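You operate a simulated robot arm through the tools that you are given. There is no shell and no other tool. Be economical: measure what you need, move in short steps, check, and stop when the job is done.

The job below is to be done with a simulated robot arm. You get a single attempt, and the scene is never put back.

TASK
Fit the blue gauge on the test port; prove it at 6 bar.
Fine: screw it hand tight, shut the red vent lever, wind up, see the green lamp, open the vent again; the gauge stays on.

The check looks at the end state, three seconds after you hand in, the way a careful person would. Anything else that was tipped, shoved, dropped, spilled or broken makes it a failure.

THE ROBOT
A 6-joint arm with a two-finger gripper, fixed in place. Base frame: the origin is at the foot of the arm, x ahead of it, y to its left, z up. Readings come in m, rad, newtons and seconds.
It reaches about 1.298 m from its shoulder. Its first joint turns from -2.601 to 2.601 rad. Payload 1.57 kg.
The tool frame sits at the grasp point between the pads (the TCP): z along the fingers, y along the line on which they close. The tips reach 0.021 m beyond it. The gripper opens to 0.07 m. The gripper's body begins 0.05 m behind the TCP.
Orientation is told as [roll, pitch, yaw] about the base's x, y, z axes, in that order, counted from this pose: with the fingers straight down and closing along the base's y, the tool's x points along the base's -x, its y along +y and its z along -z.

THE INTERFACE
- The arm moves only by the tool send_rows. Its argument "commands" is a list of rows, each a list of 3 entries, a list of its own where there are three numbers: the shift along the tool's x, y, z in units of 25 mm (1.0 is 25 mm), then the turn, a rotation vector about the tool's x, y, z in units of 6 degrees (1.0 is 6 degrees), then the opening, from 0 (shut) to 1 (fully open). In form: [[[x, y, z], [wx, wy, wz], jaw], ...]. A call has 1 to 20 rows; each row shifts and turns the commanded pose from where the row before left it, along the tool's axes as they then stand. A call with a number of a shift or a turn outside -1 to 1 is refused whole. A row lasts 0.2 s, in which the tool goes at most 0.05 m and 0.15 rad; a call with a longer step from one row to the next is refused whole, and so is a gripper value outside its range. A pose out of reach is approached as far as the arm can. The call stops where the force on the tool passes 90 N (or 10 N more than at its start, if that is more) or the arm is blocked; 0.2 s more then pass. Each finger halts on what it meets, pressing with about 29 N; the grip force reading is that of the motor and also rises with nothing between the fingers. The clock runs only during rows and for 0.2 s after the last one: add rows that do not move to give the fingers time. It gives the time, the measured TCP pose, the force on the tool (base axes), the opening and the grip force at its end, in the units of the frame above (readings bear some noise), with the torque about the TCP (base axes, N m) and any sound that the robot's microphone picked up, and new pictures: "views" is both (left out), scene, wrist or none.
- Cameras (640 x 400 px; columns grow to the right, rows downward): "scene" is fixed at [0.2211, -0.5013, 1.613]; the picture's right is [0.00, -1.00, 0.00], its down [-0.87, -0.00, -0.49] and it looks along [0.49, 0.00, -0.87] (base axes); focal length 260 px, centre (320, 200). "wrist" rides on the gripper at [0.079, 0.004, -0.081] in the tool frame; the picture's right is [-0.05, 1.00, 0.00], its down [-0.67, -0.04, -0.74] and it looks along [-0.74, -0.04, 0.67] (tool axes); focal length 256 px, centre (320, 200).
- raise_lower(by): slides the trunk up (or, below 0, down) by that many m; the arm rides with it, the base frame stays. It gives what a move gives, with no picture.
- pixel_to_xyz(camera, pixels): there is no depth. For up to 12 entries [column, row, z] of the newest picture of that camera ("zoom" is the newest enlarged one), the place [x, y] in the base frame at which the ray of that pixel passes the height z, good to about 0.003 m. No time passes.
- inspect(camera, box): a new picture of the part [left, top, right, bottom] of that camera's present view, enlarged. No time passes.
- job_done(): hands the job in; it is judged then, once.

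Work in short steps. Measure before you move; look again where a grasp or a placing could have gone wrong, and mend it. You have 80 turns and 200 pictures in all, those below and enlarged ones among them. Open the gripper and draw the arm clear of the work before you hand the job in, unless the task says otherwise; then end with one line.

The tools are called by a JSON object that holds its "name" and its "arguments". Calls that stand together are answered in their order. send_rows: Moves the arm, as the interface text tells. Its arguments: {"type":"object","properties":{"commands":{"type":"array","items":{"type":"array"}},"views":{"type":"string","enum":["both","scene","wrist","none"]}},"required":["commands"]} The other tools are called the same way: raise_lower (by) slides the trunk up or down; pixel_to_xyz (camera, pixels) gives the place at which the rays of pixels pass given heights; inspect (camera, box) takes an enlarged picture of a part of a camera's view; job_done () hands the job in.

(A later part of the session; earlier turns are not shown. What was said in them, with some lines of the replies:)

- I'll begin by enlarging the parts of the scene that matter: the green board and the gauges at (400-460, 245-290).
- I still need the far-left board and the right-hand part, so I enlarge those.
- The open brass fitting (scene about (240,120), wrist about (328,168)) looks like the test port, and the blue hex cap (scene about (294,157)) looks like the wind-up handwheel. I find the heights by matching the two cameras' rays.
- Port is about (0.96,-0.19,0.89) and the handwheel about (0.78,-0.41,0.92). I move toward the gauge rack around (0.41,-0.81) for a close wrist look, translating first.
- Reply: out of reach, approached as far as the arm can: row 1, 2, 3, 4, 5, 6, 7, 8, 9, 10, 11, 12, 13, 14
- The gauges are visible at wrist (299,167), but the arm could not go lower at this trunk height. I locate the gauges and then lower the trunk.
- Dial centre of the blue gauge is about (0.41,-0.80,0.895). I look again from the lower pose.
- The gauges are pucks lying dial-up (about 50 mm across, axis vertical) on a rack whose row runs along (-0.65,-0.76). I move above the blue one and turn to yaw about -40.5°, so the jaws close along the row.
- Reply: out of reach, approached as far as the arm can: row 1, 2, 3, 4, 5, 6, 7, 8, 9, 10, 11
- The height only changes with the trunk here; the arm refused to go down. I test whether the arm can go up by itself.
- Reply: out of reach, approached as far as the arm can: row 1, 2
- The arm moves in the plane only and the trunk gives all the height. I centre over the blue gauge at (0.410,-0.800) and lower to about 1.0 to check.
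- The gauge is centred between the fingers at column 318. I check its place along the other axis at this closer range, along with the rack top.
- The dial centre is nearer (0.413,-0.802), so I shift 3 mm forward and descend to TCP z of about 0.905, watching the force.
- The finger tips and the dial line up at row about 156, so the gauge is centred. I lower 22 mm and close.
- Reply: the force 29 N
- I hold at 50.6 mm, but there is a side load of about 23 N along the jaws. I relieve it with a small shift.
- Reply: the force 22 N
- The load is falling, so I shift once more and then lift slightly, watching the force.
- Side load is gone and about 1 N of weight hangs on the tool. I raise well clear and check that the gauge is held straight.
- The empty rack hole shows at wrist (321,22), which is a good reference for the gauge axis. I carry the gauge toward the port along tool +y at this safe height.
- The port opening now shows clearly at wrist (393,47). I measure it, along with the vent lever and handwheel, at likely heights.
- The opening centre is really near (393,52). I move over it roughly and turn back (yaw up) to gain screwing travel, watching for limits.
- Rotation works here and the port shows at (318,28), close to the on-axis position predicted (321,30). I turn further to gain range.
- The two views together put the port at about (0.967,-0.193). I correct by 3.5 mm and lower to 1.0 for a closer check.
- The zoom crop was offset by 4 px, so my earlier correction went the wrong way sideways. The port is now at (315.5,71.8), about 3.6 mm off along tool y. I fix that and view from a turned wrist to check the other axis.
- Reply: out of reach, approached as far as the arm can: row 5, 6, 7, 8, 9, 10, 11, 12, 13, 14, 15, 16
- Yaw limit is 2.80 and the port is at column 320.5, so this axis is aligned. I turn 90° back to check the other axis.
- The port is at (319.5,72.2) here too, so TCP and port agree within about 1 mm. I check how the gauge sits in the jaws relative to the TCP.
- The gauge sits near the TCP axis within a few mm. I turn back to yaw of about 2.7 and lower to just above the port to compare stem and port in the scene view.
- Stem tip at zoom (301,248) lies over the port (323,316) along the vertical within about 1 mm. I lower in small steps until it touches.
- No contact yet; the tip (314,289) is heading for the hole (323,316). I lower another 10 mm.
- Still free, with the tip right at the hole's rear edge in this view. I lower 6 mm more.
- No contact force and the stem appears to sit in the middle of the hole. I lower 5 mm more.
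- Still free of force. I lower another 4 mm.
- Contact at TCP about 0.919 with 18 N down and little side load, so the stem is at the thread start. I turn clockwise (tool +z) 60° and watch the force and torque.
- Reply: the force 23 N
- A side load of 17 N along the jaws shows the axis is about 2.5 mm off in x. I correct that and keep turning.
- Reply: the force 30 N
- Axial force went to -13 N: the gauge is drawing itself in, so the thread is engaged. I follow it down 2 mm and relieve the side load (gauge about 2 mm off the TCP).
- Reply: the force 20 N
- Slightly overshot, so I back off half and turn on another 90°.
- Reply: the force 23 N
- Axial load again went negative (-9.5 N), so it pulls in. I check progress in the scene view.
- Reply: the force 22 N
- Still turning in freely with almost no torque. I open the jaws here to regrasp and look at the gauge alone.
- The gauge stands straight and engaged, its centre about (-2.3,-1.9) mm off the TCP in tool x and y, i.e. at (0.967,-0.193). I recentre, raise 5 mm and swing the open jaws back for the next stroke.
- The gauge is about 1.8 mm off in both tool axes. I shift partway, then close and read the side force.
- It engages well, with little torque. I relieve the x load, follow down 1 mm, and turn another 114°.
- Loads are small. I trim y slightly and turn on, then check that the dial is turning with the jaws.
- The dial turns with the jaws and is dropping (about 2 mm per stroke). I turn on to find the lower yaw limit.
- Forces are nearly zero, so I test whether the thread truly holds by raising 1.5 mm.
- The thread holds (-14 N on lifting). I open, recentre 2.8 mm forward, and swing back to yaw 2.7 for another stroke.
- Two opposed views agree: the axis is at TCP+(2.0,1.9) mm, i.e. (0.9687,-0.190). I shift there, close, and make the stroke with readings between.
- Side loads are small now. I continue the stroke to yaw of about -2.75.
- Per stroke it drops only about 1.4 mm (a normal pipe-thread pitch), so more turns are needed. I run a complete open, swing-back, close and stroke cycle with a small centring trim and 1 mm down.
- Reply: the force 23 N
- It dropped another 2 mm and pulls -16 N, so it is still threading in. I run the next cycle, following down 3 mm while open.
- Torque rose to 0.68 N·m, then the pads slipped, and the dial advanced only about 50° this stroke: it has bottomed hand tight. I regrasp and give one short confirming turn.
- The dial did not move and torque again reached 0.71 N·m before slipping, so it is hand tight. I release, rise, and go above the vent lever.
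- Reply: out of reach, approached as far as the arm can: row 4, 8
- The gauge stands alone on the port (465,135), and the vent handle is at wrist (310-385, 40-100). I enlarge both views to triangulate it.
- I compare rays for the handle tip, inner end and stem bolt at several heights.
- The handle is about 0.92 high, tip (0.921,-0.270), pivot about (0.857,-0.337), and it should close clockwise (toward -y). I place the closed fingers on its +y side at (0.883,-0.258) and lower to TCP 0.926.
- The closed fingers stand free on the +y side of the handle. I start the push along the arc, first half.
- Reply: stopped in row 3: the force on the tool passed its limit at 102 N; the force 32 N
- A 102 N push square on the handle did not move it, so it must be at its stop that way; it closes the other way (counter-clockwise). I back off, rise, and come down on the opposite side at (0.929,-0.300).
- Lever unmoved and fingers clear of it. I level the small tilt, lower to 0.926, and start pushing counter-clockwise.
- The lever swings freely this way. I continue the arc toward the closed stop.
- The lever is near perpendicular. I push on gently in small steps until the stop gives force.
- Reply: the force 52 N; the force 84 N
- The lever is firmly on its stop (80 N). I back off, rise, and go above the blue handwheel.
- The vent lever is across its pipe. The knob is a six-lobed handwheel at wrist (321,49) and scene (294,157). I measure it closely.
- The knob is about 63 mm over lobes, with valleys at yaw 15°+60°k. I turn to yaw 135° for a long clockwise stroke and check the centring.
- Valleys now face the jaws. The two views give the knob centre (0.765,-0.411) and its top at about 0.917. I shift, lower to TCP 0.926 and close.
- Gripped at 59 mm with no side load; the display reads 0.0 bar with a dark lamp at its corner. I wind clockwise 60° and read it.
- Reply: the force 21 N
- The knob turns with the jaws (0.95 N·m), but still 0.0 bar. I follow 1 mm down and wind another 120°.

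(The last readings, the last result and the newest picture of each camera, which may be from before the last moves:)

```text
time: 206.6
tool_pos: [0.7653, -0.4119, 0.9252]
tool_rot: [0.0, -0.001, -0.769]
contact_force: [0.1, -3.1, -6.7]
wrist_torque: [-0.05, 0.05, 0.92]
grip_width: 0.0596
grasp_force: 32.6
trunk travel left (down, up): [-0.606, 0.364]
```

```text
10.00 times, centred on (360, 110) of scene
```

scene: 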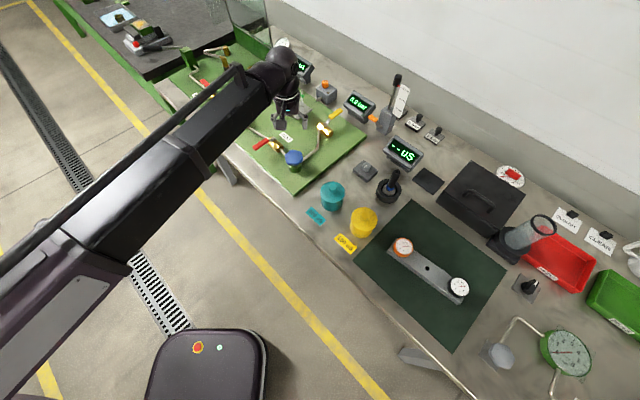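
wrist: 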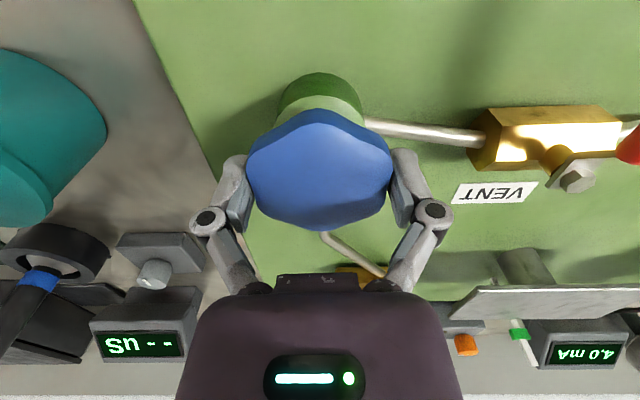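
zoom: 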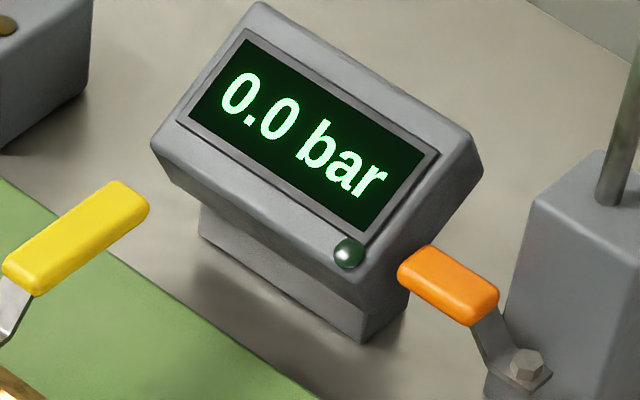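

Still 0.0 after 180°; likely free travel of the screw. I wind on to the end of the stroke.

{"name": "send_rows", "arguments": {"commands": [[[0, 0, 0], [0, 0, 1], 0.4], [[0, 0, 0], [0, 0, 1], 0.4], [[0, 0, 0], [0, 0, 1], 0.4], [[0, 0, 0], [0, 0, 1], 0.4], [[0, 0, 0], [0, 0, 1], 0.4], [[0, 0, 0], [0, 0, 1], 0.4], [[0, 0, 0], [0, 0, 1], 0.4], [[0, 0, 0], [0, 0, 1], 0.4], [[0, 0, 0], [0, 0, 1], 0.4], [[0, 0, 0], [0, 0, 1], 0.4]], "views": "none"}}

{"name": "inspect", "arguments": {"camera": "scene", "box": [330, 90, 390, 130]}}

{"name": "send_rows", "arguments": {"commands": [[[0, 0, 0], [0, 0, 1], 0.4], [[0, 0, 0], [0, 0, 1], 0.4], [[0, 0, 0], [0, 0, 1], 0.4], [[0, 0, 0], [0, 0, 1], 0.4], [[0, 0, 0], [0, 0, 1], 0.4], [[0, 0, 0], [0, 0, 1], 0.4], [[0, 0, 0], [0, 0, 1], 0.4], [[0, 0, 0], [0, 0, 1], 0.4]], "views": "scene"}}

{"name": "inspect", "arguments": {"camera": "scene", "box": [216, 80, 376, 180]}}

```text
time: 208.8
tool_pos: [0.7638, -0.4117, 0.9253]
tool_rot: [-0.001, -0.001, -1.817]
contact_force: [-17.9, -2.3, -11.0]
wrist_torque: [-0.01, 0.08, 0.96]
grip_width: 0.0598
grasp_force: 32.0
trunk travel left (down, up): [-0.606, 0.364]
```

```text
10.00 times, centred on (360, 110) of scene
```

zoom: 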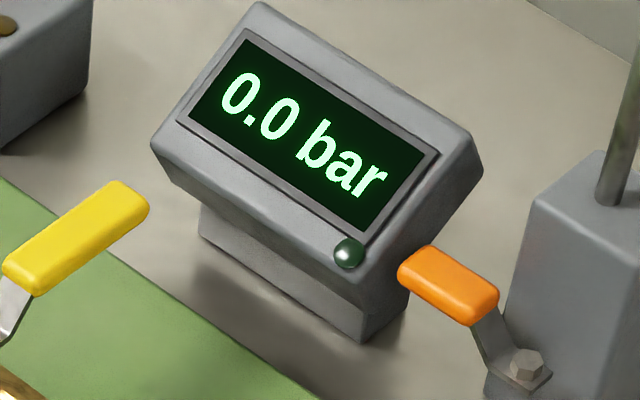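

```text
time: 210.6
tool_pos: [0.7652, -0.4097, 0.9263]
tool_rot: [0.001, 0.001, -2.652]
contact_force: [-9.3, 7.0, -1.8]
wrist_torque: [0.11, 0.15, 1.25]
grip_width: 0.058
grasp_force: 32.0
trunk travel left (down, up): [-0.606, 0.364]
```

scene: 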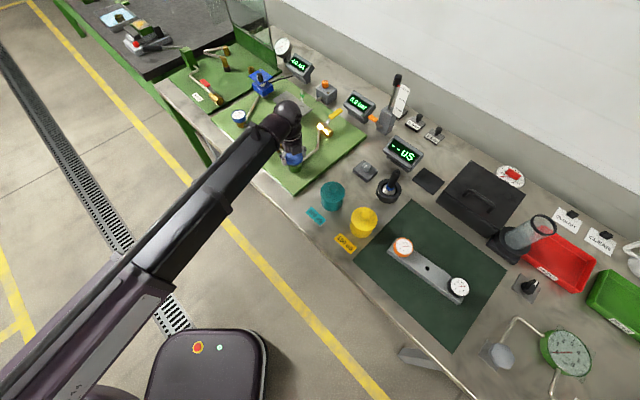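

```text
4.00 times, centred on (296, 130) of scene
```

zoom: 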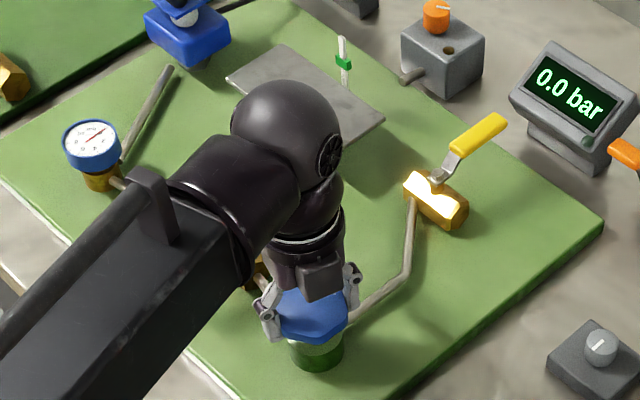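

Torque rose to 1.25 N·m and the grip width changed, but still 0.0. I check in the wrist view whether the knob slipped.

{"name": "inspect", "arguments": {"camera": "wrist", "box": [200, 50, 440, 250]}}

{"name": "inspect", "arguments": {"camera": "scene", "box": [216, 105, 316, 180]}}

```text
2.00 times, centred on (320, 150) of wrist
```

zoom: 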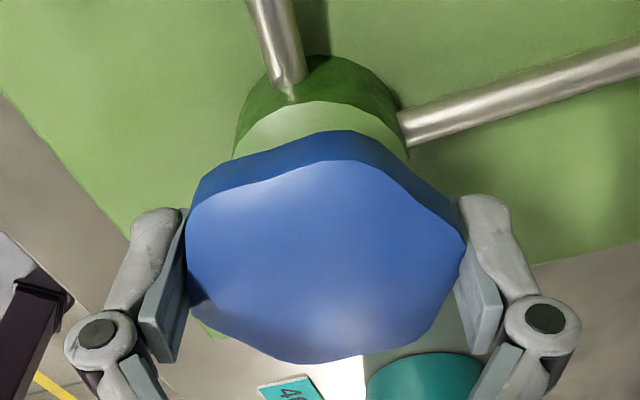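

```text
5.33 times, centred on (266, 142) of scene
```

zoom: 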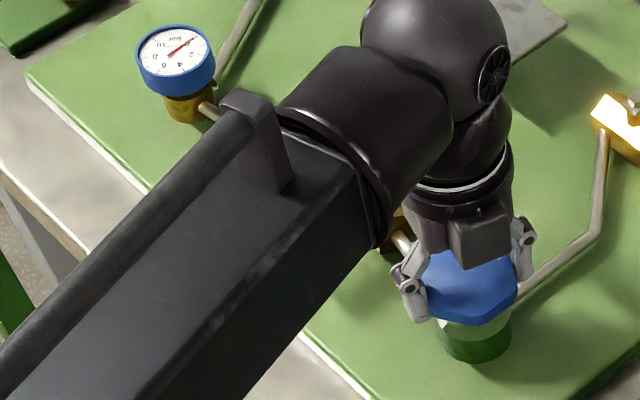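

The knob slipped some 15° at the end, so I open, rise 60 mm, swing back to yaw of about 2.36 and look for the valleys again.

{"name": "send_rows", "arguments": {"commands": [[[0, 0, 0], [0, 0, 0], 1], [[0, 0, 0], [0, 0, 0], 1]], "views": "none"}}

{"name": "raise_lower", "arguments": {"by": 0.1}}

{"name": "send_rows", "arguments": {"commands": [[[0, 0, 0], [0, 0, -1], 1], [[0, 0, 0], [0, 0, -1], 1], [[0, 0, 0], [0, 0, -1], 1], [[0, 0, 0], [0, 0, -1], 1], [[0, 0, 0], [0, 0, -1], 1], [[0, 0, 0], [0, 0, -1], 1], [[0, 0, 0], [0, 0, -1], 1], [[0, 0, 0], [0, 0, -1], 1], [[0, 0, 0], [0, 0, -1], 1], [[0, 0, 0], [0, 0, -1], 1], [[0, 0, 0], [0, 0, -1], 1], [[0, 0, 0], [0, 0, -1], 1], [[0, 0, 0], [0, 0, -1], 1], [[0, 0, 0], [0, 0, -1], 1], [[0, 0, 0], [0, 0, -1], 1], [[0, 0, 0], [0, 0, -1], 1], [[0, 0, 0], [0, 0, -1], 1], [[0, 0, 0], [0, 0, -1], 1], [[0, 0, 0], [0, 0, -1], 1], [[0, 0, 0], [0, 0, -1], 1]], "views": "none"}}

{"name": "inspect", "arguments": {"camera": "scene", "box": [246, 110, 326, 180]}}

{"name": "send_rows", "arguments": {"commands": [[[0, 0, 0], [0, 0, -1], 1], [[0, 0, 0], [0, 0, -1], 1], [[0, 0, 0], [0, 0, -1], 1], [[0, 0, 0], [0, 0, -1], 1], [[0, 0, 0], [0, 0, -1], 1], [[0, 0, 0], [0, 0, -1], 1], [[0, 0, 0], [0, 0, -1], 1], [[0, 0, 0], [0, 0, -1], 1], [[0, 0, 0], [0, 0, -1], 1], [[0, 0, 0], [0, 0, -1], 1], [[0, 0, 0], [0, 0, -1], 1], [[0, 0, 0], [0, 0, -1], 1], [[0, 0, 0], [0, 0, -1], 1], [[0, 0, 0], [0, 0, -1], 1], [[0, 0, 0], [0, 0, -1], 1], [[0, 0, 0], [0, 0, -1], 1], [[0, 0, 0], [0, 0, -1], 1], [[0, 0, 0], [0, 0, -1], 1], [[0, 0, 0], [0, 0, -1], 1], [[0, 0, 0], [0, 0, -1], 1]], "views": "none"}}

{"name": "send_rows", "arguments": {"commands": [[[0, 0, 0], [0, 0, -1], 1], [[0, 0, 0], [0, 0, -1], 1], [[0, 0, 0], [0, 0, -1], 1], [[0, 0, 0], [0, 0, -1], 1], [[0, 0, 0], [0, 0, -1], 1], [[0, 0, 0], [0, 0, -1], 1], [[0, 0, 0], [0, 0, -1], 1], [[0, 0, 0], [0, 0, -1], 1]], "views": "wrist"}}

{"name": "inspect", "arguments": {"camera": "wrist", "box": [230, 10, 410, 130]}}

```text
time: 211.2
tool_pos: [0.7659, -0.4111, 0.9246]
tool_rot: [0.0, 0.0, -2.652]
contact_force: [0.5, -0.6, -0.2]
wrist_torque: [0.02, 0.02, -0.02]
grip_width: 0.0699
grasp_force: 0.1
trunk travel left (down, up): [-0.606, 0.364]
```

```text
time: 212.5
tool_pos: [0.7648, -0.4101, 1.0242]
tool_rot: [0.0, 0.0, -2.654]
contact_force: [-0.4, -0.8, -0.1]
wrist_torque: [-0.02, 0.0, -0.03]
grip_width: 0.07
grasp_force: 0.1
trunk travel left (down, up): [-0.706, 0.264]
```

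```text
time: 216.7
tool_pos: [0.7658, -0.4105, 1.0248]
tool_rot: [0.0, 0.002, -0.557]
contact_force: [0.4, 0.7, 0.0]
wrist_torque: [-0.02, 0.0, -0.01]
grip_width: 0.07
grasp_force: 0.1
trunk travel left (down, up): [-0.706, 0.264]
```

```text
5.71 times, centred on (286, 145) of scene
```

zoom: 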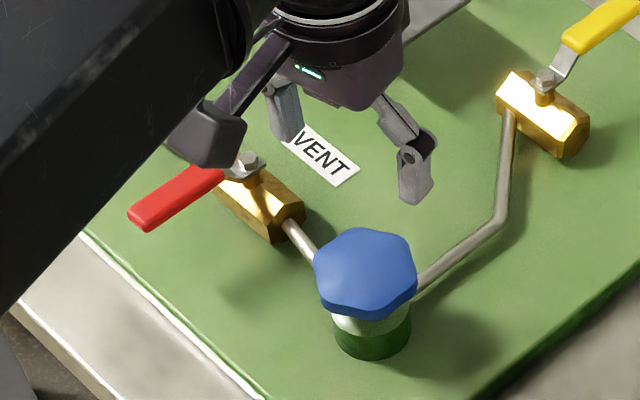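

```text
time: 220.9
tool_pos: [0.7652, -0.4089, 1.0255]
tool_rot: [-0.002, 0.0, 1.537]
contact_force: [-0.1, -0.3, 0.4]
wrist_torque: [0.05, 0.02, -0.01]
grip_width: 0.07
grasp_force: 0.2
trunk travel left (down, up): [-0.706, 0.264]
```

```text
time: 222.7
tool_pos: [0.7658, -0.4112, 1.0247]
tool_rot: [0.0, -0.002, 2.376]
contact_force: [0.0, -0.6, 0.2]
wrist_torque: [0.01, 0.02, -0.01]
grip_width: 0.0697
grasp_force: 0.1
trunk travel left (down, up): [-0.706, 0.264]
```

wrist: 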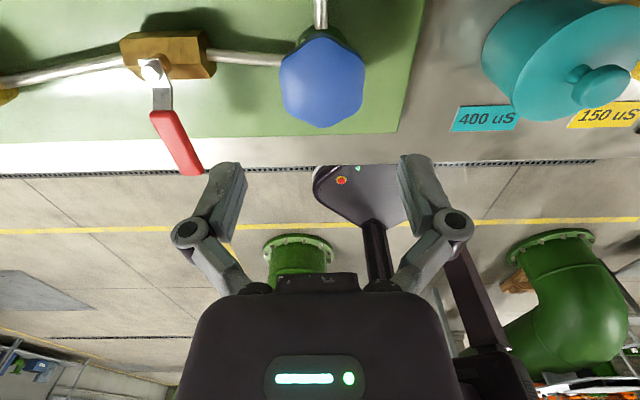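

```text
3.33 times, centred on (320, 70) of wrist
```

zoom: 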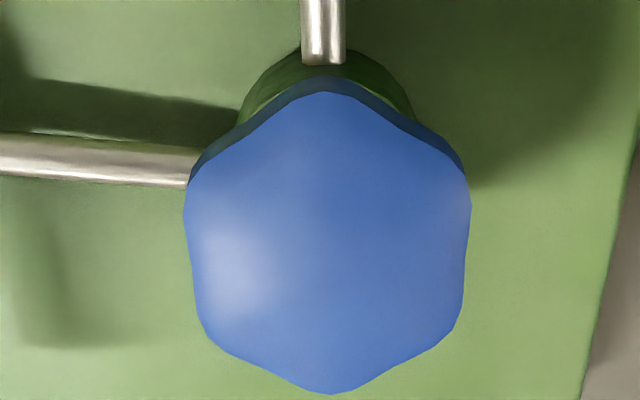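

The knob looks exactly as at the start: each 60° step merely slipped over its lobes, so it never turned clockwise. Before trying counter-clockwise I look closely at the board's other parts.

{"name": "inspect", "arguments": {"camera": "scene", "box": [236, 55, 316, 125]}}

{"name": "inspect", "arguments": {"camera": "scene", "box": [290, 85, 370, 155]}}

{"name": "inspect", "arguments": {"camera": "scene", "box": [270, 140, 320, 180]}}

```text
5.71 times, centred on (276, 90) of scene
```

zoom: 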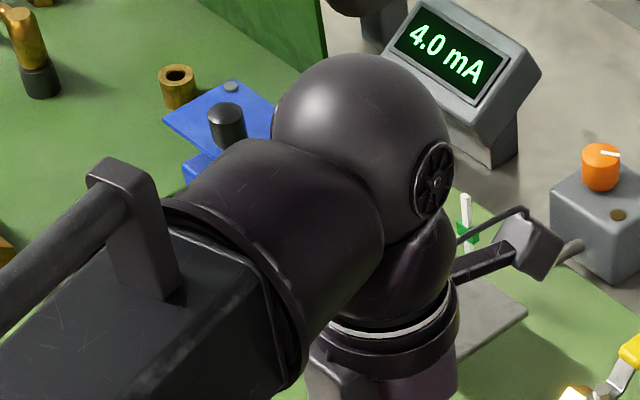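

```text
5.71 times, centred on (330, 120) of scene
```

zoom: 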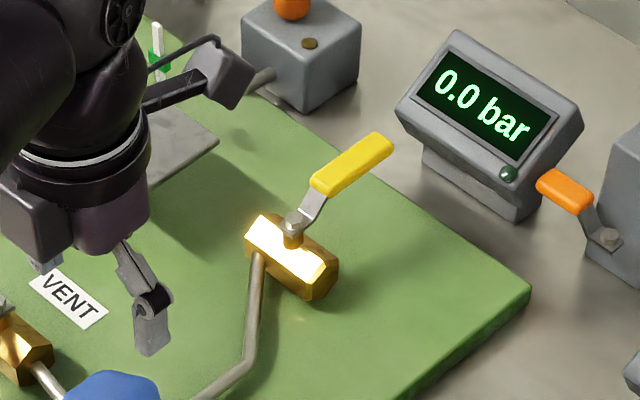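

```text
10.00 times, centred on (295, 160) of scene
```

zoom: 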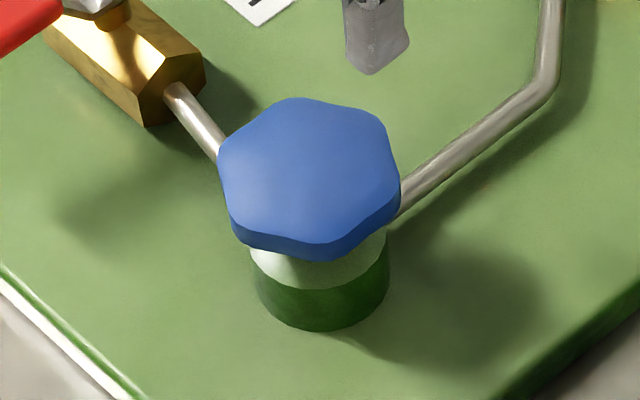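

The blue lobed knob on the green cylinder is still the only sensible screw pump. I grip in the valley here again and test 21° counter-clockwise, reading torque and the display.

{"name": "raise_lower", "arguments": {"by": -0.1}}

{"name": "send_rows", "arguments": {"commands": [[[0, 0, 0], [0, 0, 0], 0.7], [[0, 0, 0], [0, 0, 0], 0.4], [[0, 0, 0], [0, 0, 0], 0.4], [[0, 0, 0], [0, 0, 0], 0.4]], "views": "none"}}

{"name": "send_rows", "arguments": {"commands": [[[0, 0, 0], [0, 0, -1], 0.4], [[0, 0, 0], [0, 0, -1], 0.4]], "views": "none"}}

{"name": "send_rows", "arguments": {"commands": [[[0, 0, 0], [0, 0, -1], 0.4], [[0, 0, 0], [0, 0, -0.5], 0.4]], "views": "wrist"}}

{"name": "inspect", "arguments": {"camera": "scene", "box": [330, 90, 390, 130]}}

```text
time: 224.1
tool_pos: [0.7662, -0.4101, 0.9238]
tool_rot: [0.0, 0.001, 2.373]
contact_force: [-0.7, 0.4, 0.0]
wrist_torque: [-0.01, 0.0, -0.04]
grip_width: 0.07
grasp_force: 0.1
trunk travel left (down, up): [-0.606, 0.364]
```

```text
time: 225.1
tool_pos: [0.7643, -0.4121, 0.9255]
tool_rot: [0.0, 0.001, 2.372]
contact_force: [-4.1, -10.5, 7.1]
wrist_torque: [-0.34, 0.52, 0.02]
grip_width: 0.0596
grasp_force: 32.1
trunk travel left (down, up): [-0.606, 0.364]
```

```text
time: 225.7
tool_pos: [0.7639, -0.4073, 0.9242]
tool_rot: [0.019, -0.002, 2.505]
contact_force: [-49.2, -55.2, -24.5]
wrist_torque: [0.21, -0.95, -0.04]
grip_width: 0.0626
grasp_force: 26.5
out of reach, approached as far as the arm can: row 2
trunk travel left (down, up): [-0.606, 0.364]
```

```text
time: 226.2
tool_pos: [0.7646, -0.4095, 0.9246]
tool_rot: [0.02, 0.001, 2.502]
contact_force: [-53.0, -58.6, -31.3]
wrist_torque: [1.02, -0.08, 0.01]
grip_width: 0.0623
grasp_force: 25.7
out of reach, approached as far as the arm can: row 1, 2
trunk travel left (down, up): [-0.606, 0.364]
```

wrist: 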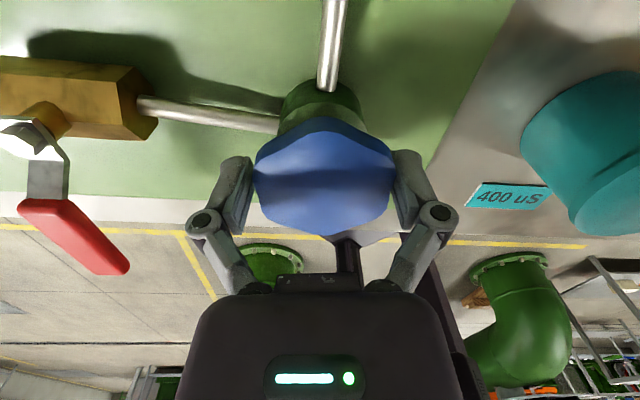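

```text
10.00 times, centred on (360, 110) of scene
```

zoom: 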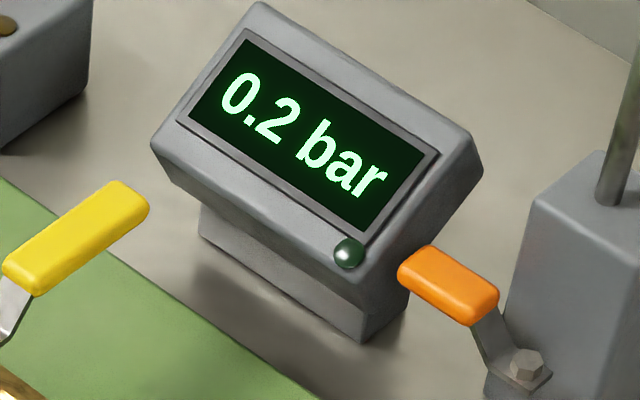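

Counter-clockwise raises the pressure: 0.2 bar already, but the arm ran into its yaw limit (2.50). I release, rise, and swing round to about -2.7 for a long counter-clockwise stroke.

{"name": "send_rows", "arguments": {"commands": [[[0, 0, 0], [0, 0, 0], 1], [[0, 0, 0], [0, 0, 0], 1]], "views": "none"}}

{"name": "raise_lower", "arguments": {"by": 0.1}}

{"name": "send_rows", "arguments": {"commands": [[[0, 0, 0], [0, 0, 1], 1], [[0, 0, 0], [0, 0, 1], 1], [[0, 0, 0], [0, 0, 1], 1], [[0, 0, 0], [0, 0, 1], 1], [[0, 0, 0], [0, 0, 1], 1], [[0, 0, 0], [0, 0, 1], 1], [[0, 0, 0], [0, 0, 1], 1], [[0, 0, 0], [0, 0, 1], 1], [[0, 0, 0], [0, 0, 1], 1], [[0, 0, 0], [0, 0, 1], 1], [[0, 0, 0], [0, 0, 1], 1], [[0, 0, 0], [0, 0, 1], 1], [[0, 0, 0], [0, 0, 1], 1], [[0, 0, 0], [0, 0, 1], 1], [[0, 0, 0], [0, 0, 1], 1], [[0, 0, 0], [0, 0, 1], 1], [[0, 0, 0], [0, 0, 1], 1], [[0, 0, 0], [0, 0, 1], 1], [[0, 0, 0], [0, 0, 1], 1], [[0, 0, 0], [0, 0, 1], 1]], "views": "none"}}

{"name": "send_rows", "arguments": {"commands": [[[0, 0, 0], [0, 0, 1], 1], [[0, 0, 0], [0, 0, 1], 1], [[0, 0, 0], [0, 0, 1], 1], [[0, 0, 0], [0, 0, 1], 1], [[0, 0, 0], [0, 0, 1], 1], [[0, 0, 0], [0, 0, 1], 1], [[0, 0, 0], [0, 0, 1], 1], [[0, 0, 0], [0, 0, 1], 1], [[0, 0, 0], [0, 0, 1], 1], [[0, 0, 0], [0, 0, 1], 1], [[0, 0, 0], [0, 0, 1], 1], [[0, 0, 0], [0, 0, 1], 1], [[0, 0, 0], [0, 0, 1], 1], [[0, 0, 0], [0, 0, 1], 1], [[0, 0, 0], [0, 0, 1], 1], [[0, 0, 0], [0, 0, 1], 1], [[0, 0, 0], [0, 0, 1], 1], [[0, 0, 0], [0, 0, 1], 1], [[0, 0, 0], [0, 0, 1], 1], [[0, 0, 0], [0, 0, 1], 1]], "views": "none"}}

{"name": "send_rows", "arguments": {"commands": [[[0, 0, 0], [0, 0, 1], 1], [[0, 0, 0], [0, 0, 1], 1], [[0, 0, 0], [0, 0, 1], 1], [[0, 0, 0], [0, 0, 1], 1], [[0, 0, 0], [0, 0, 1], 1], [[0, 0, 0], [0, 0, 1], 1], [[0, 0, 0], [0, 0, 1], 1], [[0, 0, 0], [0, 0, 1], 1], [[0, 0, 0], [0, 0, 0], 1]], "views": "none"}}

{"name": "inspect", "arguments": {"camera": "wrist", "box": [240, 20, 400, 120]}}

{"name": "inspect", "arguments": {"camera": "scene", "box": [330, 90, 390, 130]}}

```text
time: 226.5
tool_pos: [0.7667, -0.4057, 0.9252]
tool_rot: [0.026, 0.0, 2.502]
contact_force: [-9.8, -17.6, -9.2]
wrist_torque: [0.1, -0.12, 0.13]
grip_width: 0.0701
grasp_force: 0.0
trunk travel left (down, up): [-0.606, 0.364]
stopped in row 1: the force on the tool passed its limit at 109 N (the readings are from after the stop); the commanded pose is now the measured one
```

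```text
time: 227.8
tool_pos: [0.7688, -0.4026, 1.0252]
tool_rot: [0.02, 0.001, 2.504]
contact_force: [-0.4, -0.4, -0.1]
wrist_torque: [0.02, 0.03, -0.02]
grip_width: 0.07
grasp_force: 0.0
trunk travel left (down, up): [-0.706, 0.264]
```

```text
time: 232.0
tool_pos: [0.7677, -0.4021, 1.0259]
tool_rot: [-0.01, 0.016, 0.406]
contact_force: [0.7, 0.0, -0.8]
wrist_torque: [0.01, -0.01, 0.02]
grip_width: 0.0699
grasp_force: 0.0
trunk travel left (down, up): [-0.706, 0.264]
```

```text
time: 236.2
tool_pos: [0.7669, -0.4027, 1.0262]
tool_rot: [-0.009, -0.019, -1.686]
contact_force: [-0.6, 0.4, 0.9]
wrist_torque: [0.0, -0.02, 0.0]
grip_width: 0.0701
grasp_force: 0.0
trunk travel left (down, up): [-0.706, 0.264]
```

```text
time: 238.2
tool_pos: [0.7688, -0.4014, 1.0256]
tool_rot: [0.009, -0.019, -2.523]
contact_force: [-0.2, 0.2, -0.2]
wrist_torque: [0.02, 0.04, 0.01]
grip_width: 0.0699
grasp_force: 0.1
trunk travel left (down, up): [-0.706, 0.264]
```

```text
4.00 times, centred on (320, 70) of wrist
```

zoom: 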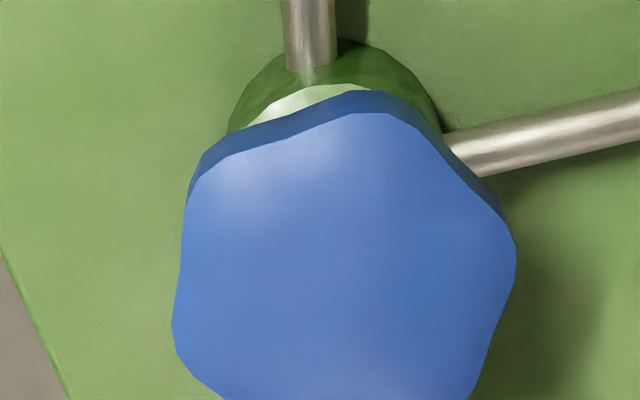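

```text
10.00 times, centred on (360, 110) of scene
```

zoom: 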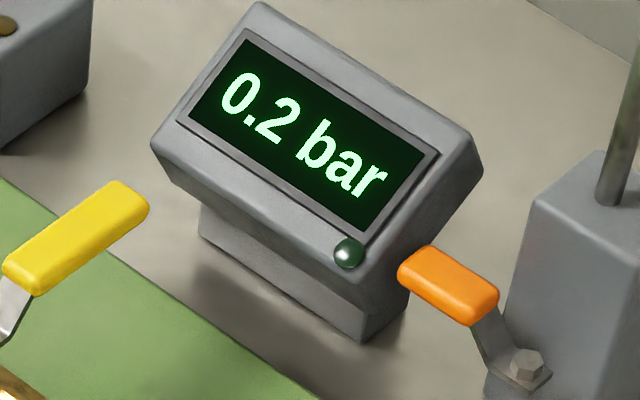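

0.2 bar holds with the knob free. I level the tilt, recentre on (0.765,-0.411) and turn 12.5° more so the jaws face the valleys.

{"name": "send_rows", "arguments": {"commands": [[[0, 0, 0], [0.086, 0.18, 0], 1], [[-0.31, 0.224, 0], [0, 0, 0], 1], [[0, 0, 0], [0, 0, 0.7], 1], [[0, 0, 0], [0, 0, 0.7], 1], [[0, 0, 0], [0, 0, 0.7], 1], [[0, 0, 0], [0, 0, 0], 1]], "views": "none"}}

{"name": "inspect", "arguments": {"camera": "wrist", "box": [240, 20, 400, 120]}}

```text
time: 239.6
tool_pos: [0.7656, -0.4132, 1.0254]
tool_rot: [0.001, -0.003, -2.744]
contact_force: [-0.2, 0.8, 0.1]
wrist_torque: [0.01, 0.01, -0.03]
grip_width: 0.07
grasp_force: 0.1
trunk travel left (down, up): [-0.706, 0.264]
```

```text
4.00 times, centred on (320, 70) of wrist
```

zoom: 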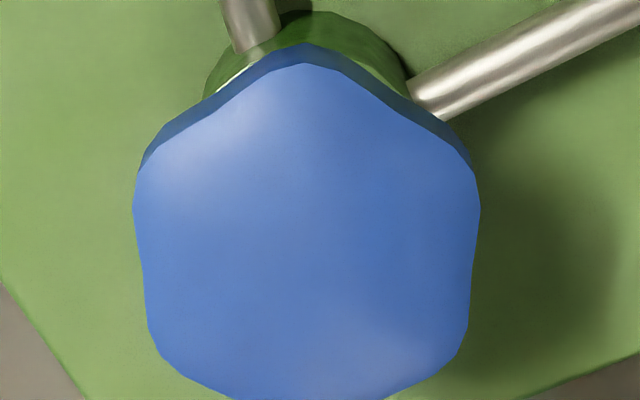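

Valleys aligned; I shift 2.3 mm along the jaws, lower, grip and wind counter-clockwise, reading the display as I go.

{"name": "send_rows", "arguments": {"commands": [[[0, -0.09, 0], [0, 0, 0], 1], [[0, 0, 0], [0, 0, 0], 1]], "views": "none"}}

{"name": "raise_lower", "arguments": {"by": -0.1}}

{"name": "send_rows", "arguments": {"commands": [[[0, 0, 0], [0, 0, 0], 0.7], [[0, 0, 0], [0, 0, 0], 0.4], [[0, 0, 0], [0, 0, 0], 0.4], [[0, 0, 0], [0, 0, 0], 0.4]], "views": "none"}}

{"name": "send_rows", "arguments": {"commands": [[[0, 0, 0], [0, 0, -1], 0.4], [[0, 0, 0], [0, 0, -1], 0.4], [[0, 0, 0], [0, 0, -1], 0.4], [[0, 0, 0], [0, 0, -1], 0.4], [[0, 0, 0], [0, 0, -1], 0.4], [[0, 0, 0], [0, 0, -1], 0.4], [[0, 0, 0], [0, 0, -1], 0.4]], "views": "wrist"}}

{"name": "inspect", "arguments": {"camera": "scene", "box": [330, 90, 390, 130]}}

```text
time: 240.2
tool_pos: [0.7637, -0.4093, 1.0252]
tool_rot: [0.0, -0.004, -2.743]
contact_force: [-0.8, 0.7, -0.1]
wrist_torque: [-0.01, 0.0, -0.01]
grip_width: 0.0697
grasp_force: 0.1
trunk travel left (down, up): [-0.706, 0.264]
```

```text
time: 241.6
tool_pos: [0.7637, -0.4087, 0.9238]
tool_rot: [0.0, -0.002, -2.742]
contact_force: [-0.2, 0.0, -1.0]
wrist_torque: [0.05, 0.01, 0.04]
grip_width: 0.0698
grasp_force: 0.0
trunk travel left (down, up): [-0.606, 0.364]
```

```text
time: 242.6
tool_pos: [0.7638, -0.4098, 0.9249]
tool_rot: [-0.001, 0.001, -2.743]
contact_force: [5.2, -5.8, 11.2]
wrist_torque: [-0.19, 0.15, 0.0]
grip_width: 0.0596
grasp_force: 32.2
trunk travel left (down, up): [-0.606, 0.364]
```

```text
time: 244.2
tool_pos: [0.7638, -0.4097, 0.9257]
tool_rot: [-0.002, 0.001, -2.006]
contact_force: [5.4, -8.3, 11.4]
wrist_torque: [-0.29, -0.09, -0.04]
grip_width: 0.0595
grasp_force: 32.0
trunk travel left (down, up): [-0.606, 0.364]
```

wrist: 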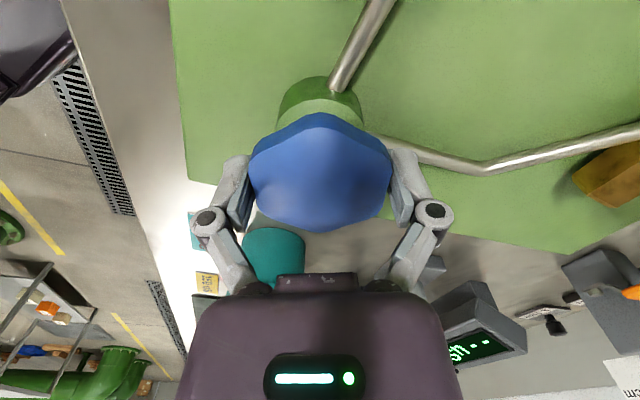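

```text
10.00 times, centred on (360, 110) of scene
```

zoom: 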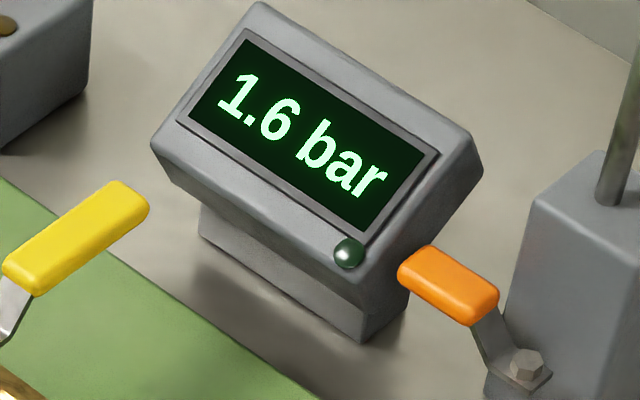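

42° gave 1.4 bar (1 bar per 30°), so 4.4 bar needs 132°. I wind 20 rows (120°) and check.

{"name": "send_rows", "arguments": {"commands": [[[0, 0, 0], [0, 0, -1], 0.4], [[0, 0, 0], [0, 0, -1], 0.4], [[0, 0, 0], [0, 0, -1], 0.4], [[0, 0, 0], [0, 0, -1], 0.4], [[0, 0, 0], [0, 0, -1], 0.4], [[0, 0, 0], [0, 0, -1], 0.4], [[0, 0, 0], [0, 0, -1], 0.4], [[0, 0, 0], [0, 0, -1], 0.4], [[0, 0, 0], [0, 0, -1], 0.4], [[0, 0, 0], [0, 0, -1], 0.4], [[0, 0, 0], [0, 0, -1], 0.4], [[0, 0, 0], [0, 0, -1], 0.4], [[0, 0, 0], [0, 0, -1], 0.4], [[0, 0, 0], [0, 0, -1], 0.4], [[0, 0, 0], [0, 0, -1], 0.4], [[0, 0, 0], [0, 0, -1], 0.4], [[0, 0, 0], [0, 0, -1], 0.4], [[0, 0, 0], [0, 0, -1], 0.4], [[0, 0, 0], [0, 0, -1], 0.4], [[0, 0, 0], [0, 0, -1], 0.4]], "views": "none"}}

{"name": "inspect", "arguments": {"camera": "scene", "box": [330, 90, 390, 130]}}

{"name": "inspect", "arguments": {"camera": "scene", "box": [216, 90, 296, 150]}}

```text
time: 248.3
tool_pos: [0.7629, -0.4111, 0.9238]
tool_rot: [-0.001, -0.001, 0.087]
contact_force: [5.5, -14.9, 11.4]
wrist_torque: [-0.62, -0.18, 0.0]
grip_width: 0.0593
grasp_force: 31.7
trunk travel left (down, up): [-0.606, 0.364]
```

```text
10.00 times, centred on (360, 110) of scene
```

zoom: 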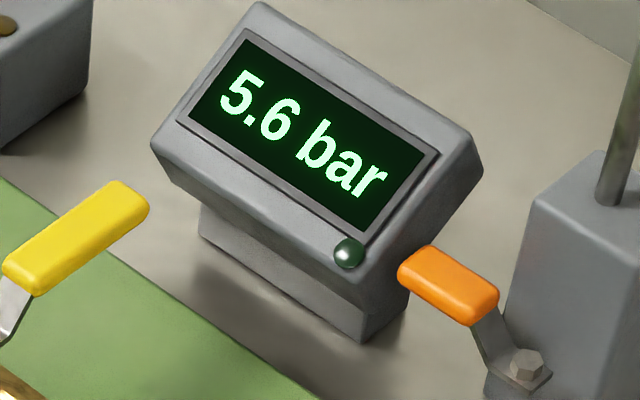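

```text
6.67 times, centred on (256, 120) of scene
```

zoom: 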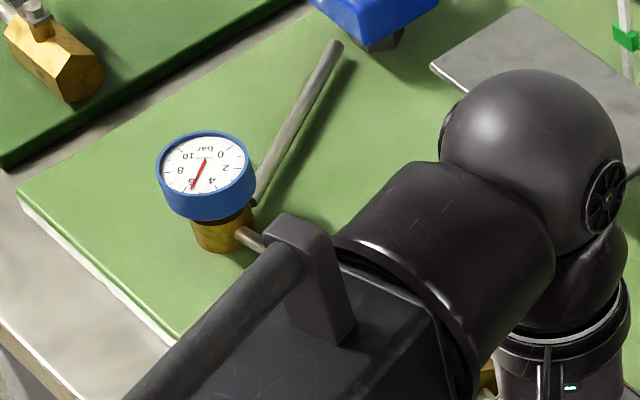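

5.6 bar on the display and the gauge follows, so the fitting holds. 0.4 bar more is 12°: two more rows, then I watch the lamp.

{"name": "send_rows", "arguments": {"commands": [[[0, 0, 0], [0, 0, -1], 0.4], [[0, 0, 0], [0, 0, -1], 0.4]], "views": "none"}}

{"name": "inspect", "arguments": {"camera": "scene", "box": [330, 90, 390, 130]}}

{"name": "send_rows", "arguments": {"commands": [[[0, 0, 0], [0, 0, 0], 0.4], [[0, 0, 0], [0, 0, 0], 0.4], [[0, 0, 0], [0, 0, 0], 0.4], [[0, 0, 0], [0, 0, 0], 0.4], [[0, 0, 0], [0, 0, 0], 0.4], [[0, 0, 0], [0, 0, 0], 0.4], [[0, 0, 0], [0, 0, 0], 0.4], [[0, 0, 0], [0, 0, 0], 0.4], [[0, 0, 0], [0, 0, 0], 0.4], [[0, 0, 0], [0, 0, 0], 0.4]], "views": "none"}}

{"name": "inspect", "arguments": {"camera": "scene", "box": [330, 90, 390, 130]}}

```text
time: 248.9
tool_pos: [0.7625, -0.4102, 0.925]
tool_rot: [0.0, 0.001, 0.297]
contact_force: [5.8, -14.2, 10.5]
wrist_torque: [-0.63, -0.24, -0.02]
grip_width: 0.0593
grasp_force: 32.0
trunk travel left (down, up): [-0.606, 0.364]
```

```text
10.00 times, centred on (360, 110) of scene
```

zoom: 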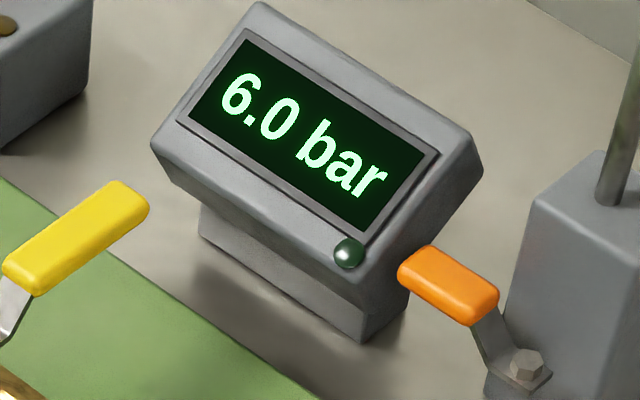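

```text
time: 251.2
tool_pos: [0.7632, -0.4106, 0.9252]
tool_rot: [-0.001, 0.001, 0.295]
contact_force: [3.4, -13.0, 9.1]
wrist_torque: [-0.04, -0.12, 0.0]
grip_width: 0.0592
grasp_force: 31.8
trunk travel left (down, up): [-0.606, 0.364]
```

```text
10.00 times, centred on (360, 110) of scene
```

zoom: 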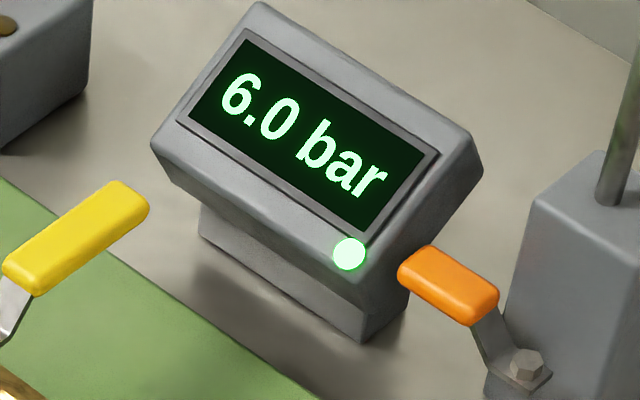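

The green lamp is lit at 6.0 bar after the hold. I release the knob, rise, and place the closed fingers on the far side of the vent lever at (0.777,-0.314).

{"name": "send_rows", "arguments": {"commands": [[[0, 0, 0], [0, 0, 0], 1], [[0, 0, 0], [0, 0, 0], 1], [[0, 0, 0], [0, 0, 0], 1]], "views": "none"}}

{"name": "raise_lower", "arguments": {"by": 0.1}}

{"name": "send_rows", "arguments": {"commands": [[[0, 0, 0], [0, 0, 0.94], 0], [[0, 0, 0], [0, 0, 0.94], 0], [[0, 0, 0], [0, 0, 0.94], 0], [[-0.14, 0.96, 0], [0, 0, 0], 0], [[-0.14, 0.96, 0], [0, 0, 0], 0], [[-0.14, 0.96, 0], [0, 0, 0], 0], [[-0.14, 0.96, 0], [0, 0, 0], 0], [[0, 0, 0], [0, 0, 0], 0]], "views": "wrist"}}

{"name": "inspect", "arguments": {"camera": "scene", "box": [216, 100, 316, 175]}}

```text
time: 251.9
tool_pos: [0.7648, -0.4085, 0.9241]
tool_rot: [0.001, 0.0, 0.295]
contact_force: [0.6, -0.2, 0.0]
wrist_torque: [0.02, 0.01, -0.02]
grip_width: 0.0698
grasp_force: 0.1
trunk travel left (down, up): [-0.606, 0.364]
```

```text
time: 253.3
tool_pos: [0.7645, -0.4098, 1.0249]
tool_rot: [-0.001, 0.002, 0.294]
contact_force: [-0.4, 0.0, 0.2]
wrist_torque: [0.02, -0.05, 0.01]
grip_width: 0.0701
grasp_force: 0.1
trunk travel left (down, up): [-0.706, 0.264]
```

```text
time: 255.1
tool_pos: [0.7761, -0.3146, 1.0256]
tool_rot: [-0.001, 0.002, 0.0]
contact_force: [-0.5, 0.4, 0.6]
wrist_torque: [0.0, -0.03, -0.05]
grip_width: 0.0
grasp_force: 29.2
trunk travel left (down, up): [-0.706, 0.264]
```

wrist: 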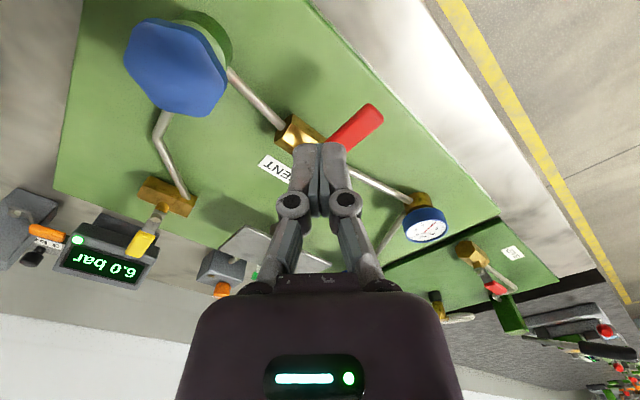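

```text
5.33 times, centred on (266, 138) of scene
```

zoom: 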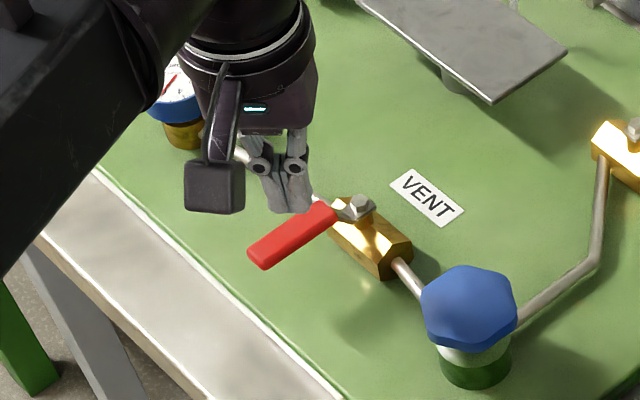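

A straight descent lands the fingers beside the handle, on its knob side (about (326,317) in this zoom). I lower and push it clockwise back along the arc.

{"name": "raise_lower", "arguments": {"by": -0.099}}

{"name": "send_rows", "arguments": {"commands": [[[-0.424, 0.46, 0], [0, 0, 0], 0], [[-0.32, 0.432, 0], [0, 0, 0], 0], [[-0.32, 0.432, 0], [0, 0, 0], 0], [[-0.448, 0.298, 0], [0, 0, 0], 0], [[-0.448, 0.298, 0], [0, 0, 0], 0], [[0, 0, 0], [0, 0, 0], 0]], "views": "wrist"}}

{"name": "inspect", "arguments": {"camera": "scene", "box": [216, 100, 316, 175]}}

```text
time: 256.4
tool_pos: [0.7752, -0.3137, 0.9261]
tool_rot: [0.002, 0.002, -0.002]
contact_force: [-0.8, -0.1, -0.6]
wrist_torque: [0.03, -0.01, -0.03]
grip_width: 0.0001
grasp_force: 28.9
trunk travel left (down, up): [-0.607, 0.363]
```

```text
time: 257.8
tool_pos: [0.8265, -0.2672, 0.9254]
tool_rot: [0.001, 0.002, -0.004]
contact_force: [-0.7, 0.7, -0.3]
wrist_torque: [0.02, 0.05, 0.01]
grip_width: 0.0
grasp_force: 28.5
trunk travel left (down, up): [-0.607, 0.363]
```

wrist: 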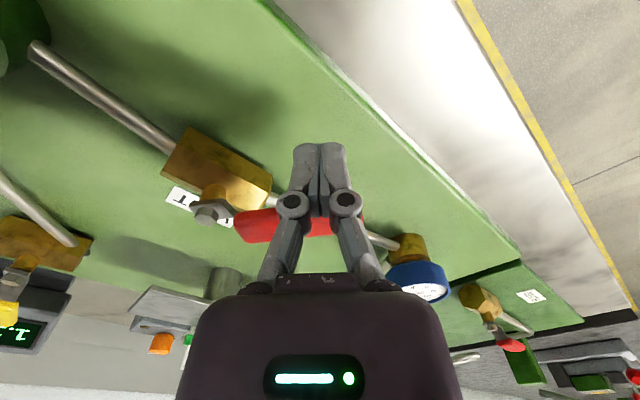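

```text
5.33 times, centred on (266, 138) of scene
```

zoom: 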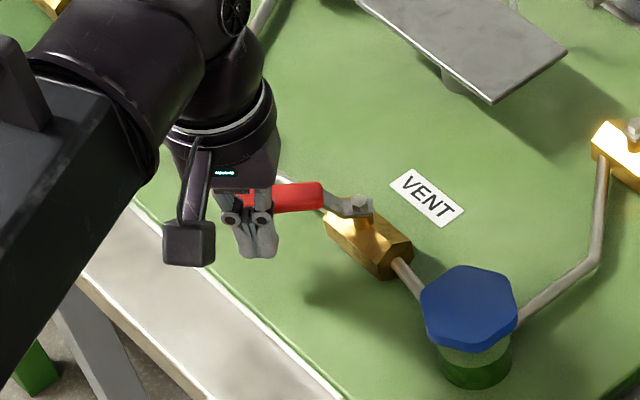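

The lever is halfway back and moving freely. I continue the arc to its open stop, gently at the end.

{"name": "send_rows", "arguments": {"commands": [[[-0.522, 0.1, 0], [0, 0, 0], 0], [[-0.522, 0.1, 0], [0, 0, 0], 0], [[-0.536, -0.09, 0], [0, 0, 0], 0], [[-0.536, -0.09, 0], [0, 0, 0], 0], [[-0.24, -0.14, 0], [0, 0, 0], 0], [[0, 0, 0], [0, 0, 0], 0]], "views": "none"}}

{"name": "send_rows", "arguments": {"commands": [[[-0.18, -0.18, 0], [0, 0, 0], 0], [[0, 0, 0], [0, 0, 0], 0]], "views": "none"}}

{"name": "inspect", "arguments": {"camera": "scene", "box": [216, 100, 316, 175]}}

{"name": "inspect", "arguments": {"camera": "scene", "box": [330, 90, 390, 130]}}

```text
time: 259.2
tool_pos: [0.8845, -0.2689, 0.9261]
tool_rot: [-0.001, 0.002, -0.002]
contact_force: [-0.1, -0.2, 0.4]
wrist_torque: [0.01, -0.01, 0.0]
grip_width: 0.0001
grasp_force: 28.3
trunk travel left (down, up): [-0.607, 0.363]
```

```text
time: 259.8
tool_pos: [0.8853, -0.271, 0.9273]
tool_rot: [0.001, 0.005, 0.0]
contact_force: [-24.6, 22.5, -14.0]
wrist_torque: [-0.01, -0.11, -0.14]
grip_width: 0.0001
grasp_force: 28.9
trunk travel left (down, up): [-0.607, 0.363]
```

```text
5.33 times, centred on (266, 138) of scene
```

zoom: 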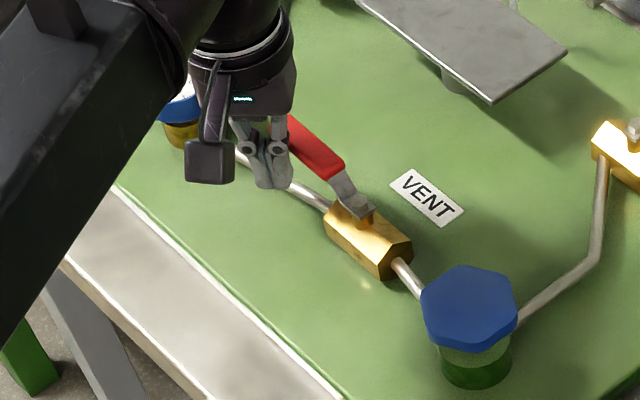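

```text
10.00 times, centred on (360, 110) of scene
5 turns are left
```

zoom: 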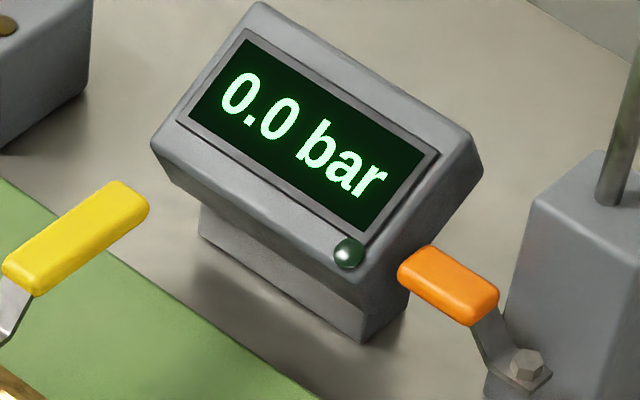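

The lever is on its open stop (33 N) and the pressure is back to 0.0. I back off, open, rise and draw the arm clear.

{"name": "send_rows", "arguments": {"commands": [[[0.35, 0.35, 0], [0, 0, 0], 0], [[0, 0, 0], [0, 0, 0], 0]], "views": "none"}}

{"name": "raise_lower", "arguments": {"by": 0.25}}

{"name": "send_rows", "arguments": {"commands": [[[1, 0.3, 0], [0, 0, 0], 1], [[1, 0.3, 0], [0, 0, 0], 1], [[1, 0.3, 0], [0, 0, 0], 1], [[1, 0.3, 0], [0, 0, 0], 1], [[1, 0.3, 0], [0, 0, 0], 1], [[1, 0.3, 0], [0, 0, 0], 1], [[1, 0.3, 0], [0, 0, 0], 1], [[1, 0.3, 0], [0, 0, 0], 1], [[1, 0.3, 0], [0, 0, 0], 1], [[1, 0.3, 0], [0, 0, 0], 1], [[0, 0, 0], [0, 0, 0], 1]], "views": "both"}}

{"name": "inspect", "arguments": {"camera": "scene", "box": [210, 80, 330, 180]}}

```text
time: 260.4
tool_pos: [0.8795, -0.2657, 0.9257]
tool_rot: [-0.003, 0.001, 0.0]
contact_force: [0.1, -0.7, 0.0]
wrist_torque: [0.03, 0.03, 0.02]
grip_width: 0.0001
grasp_force: 28.2
trunk travel left (down, up): [-0.607, 0.363]
```

```text
time: 263.0
tool_pos: [0.8787, -0.2657, 1.177]
tool_rot: [-0.001, 0.001, -0.003]
contact_force: [0.9, -0.3, 0.0]
wrist_torque: [0.02, 0.0, 0.0]
grip_width: 0.0
grasp_force: 28.3
trunk travel left (down, up): [-0.857, 0.113]
```

```text
time: 265.4
tool_pos: [0.6297, -0.1894, 1.1756]
tool_rot: [0.0, -0.001, -0.002]
contact_force: [0.5, -0.5, 0.4]
wrist_torque: [-0.01, 0.02, 0.01]
grip_width: 0.0699
grasp_force: 0.1
trunk travel left (down, up): [-0.857, 0.113]
```

scene: 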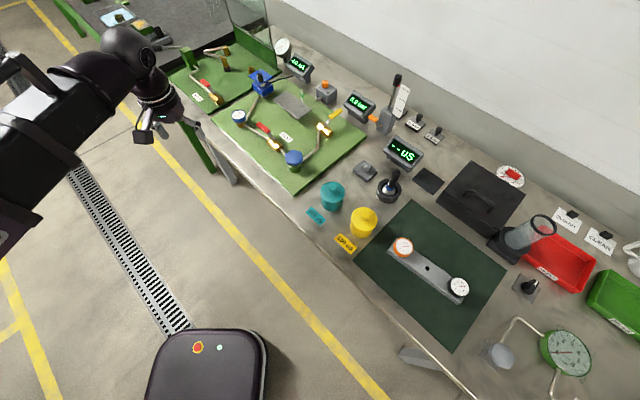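
wrist: 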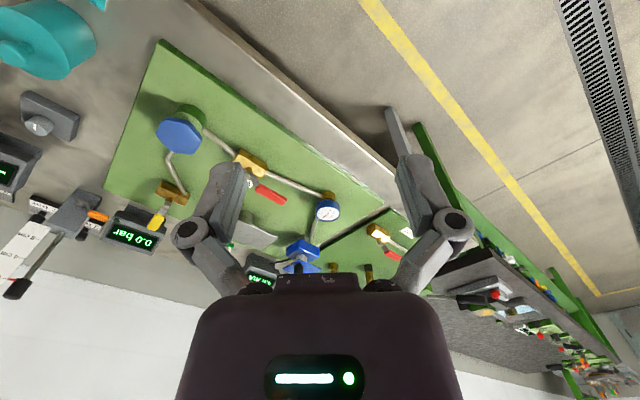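

```text
4.00 times, centred on (270, 130) of scene
4 turns are left
```

zoom: 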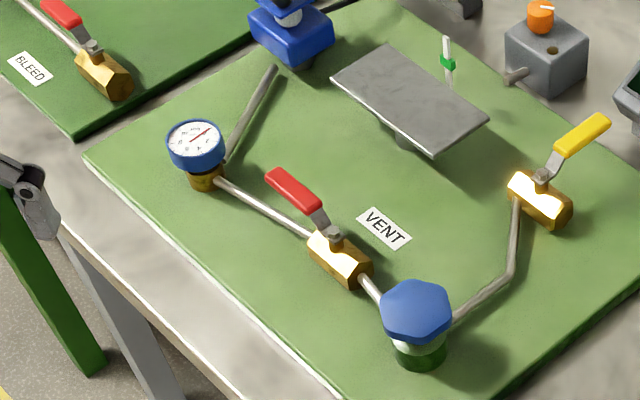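

The gauge sits on the port, the vent lever is along its pipe (open), the display reads 0.0 bar, nothing else was disturbed, and the arm is clear with its jaws open. I hand in.

{"name": "job_done", "arguments": {}}

```text
The job is handed in.
```

The blue gauge is screwed hand tight on the test port and was proved at 6.0 bar with the green lamp lit; the vent is open again at 0.0 bar, the gauge is still on, and the arm is clear.
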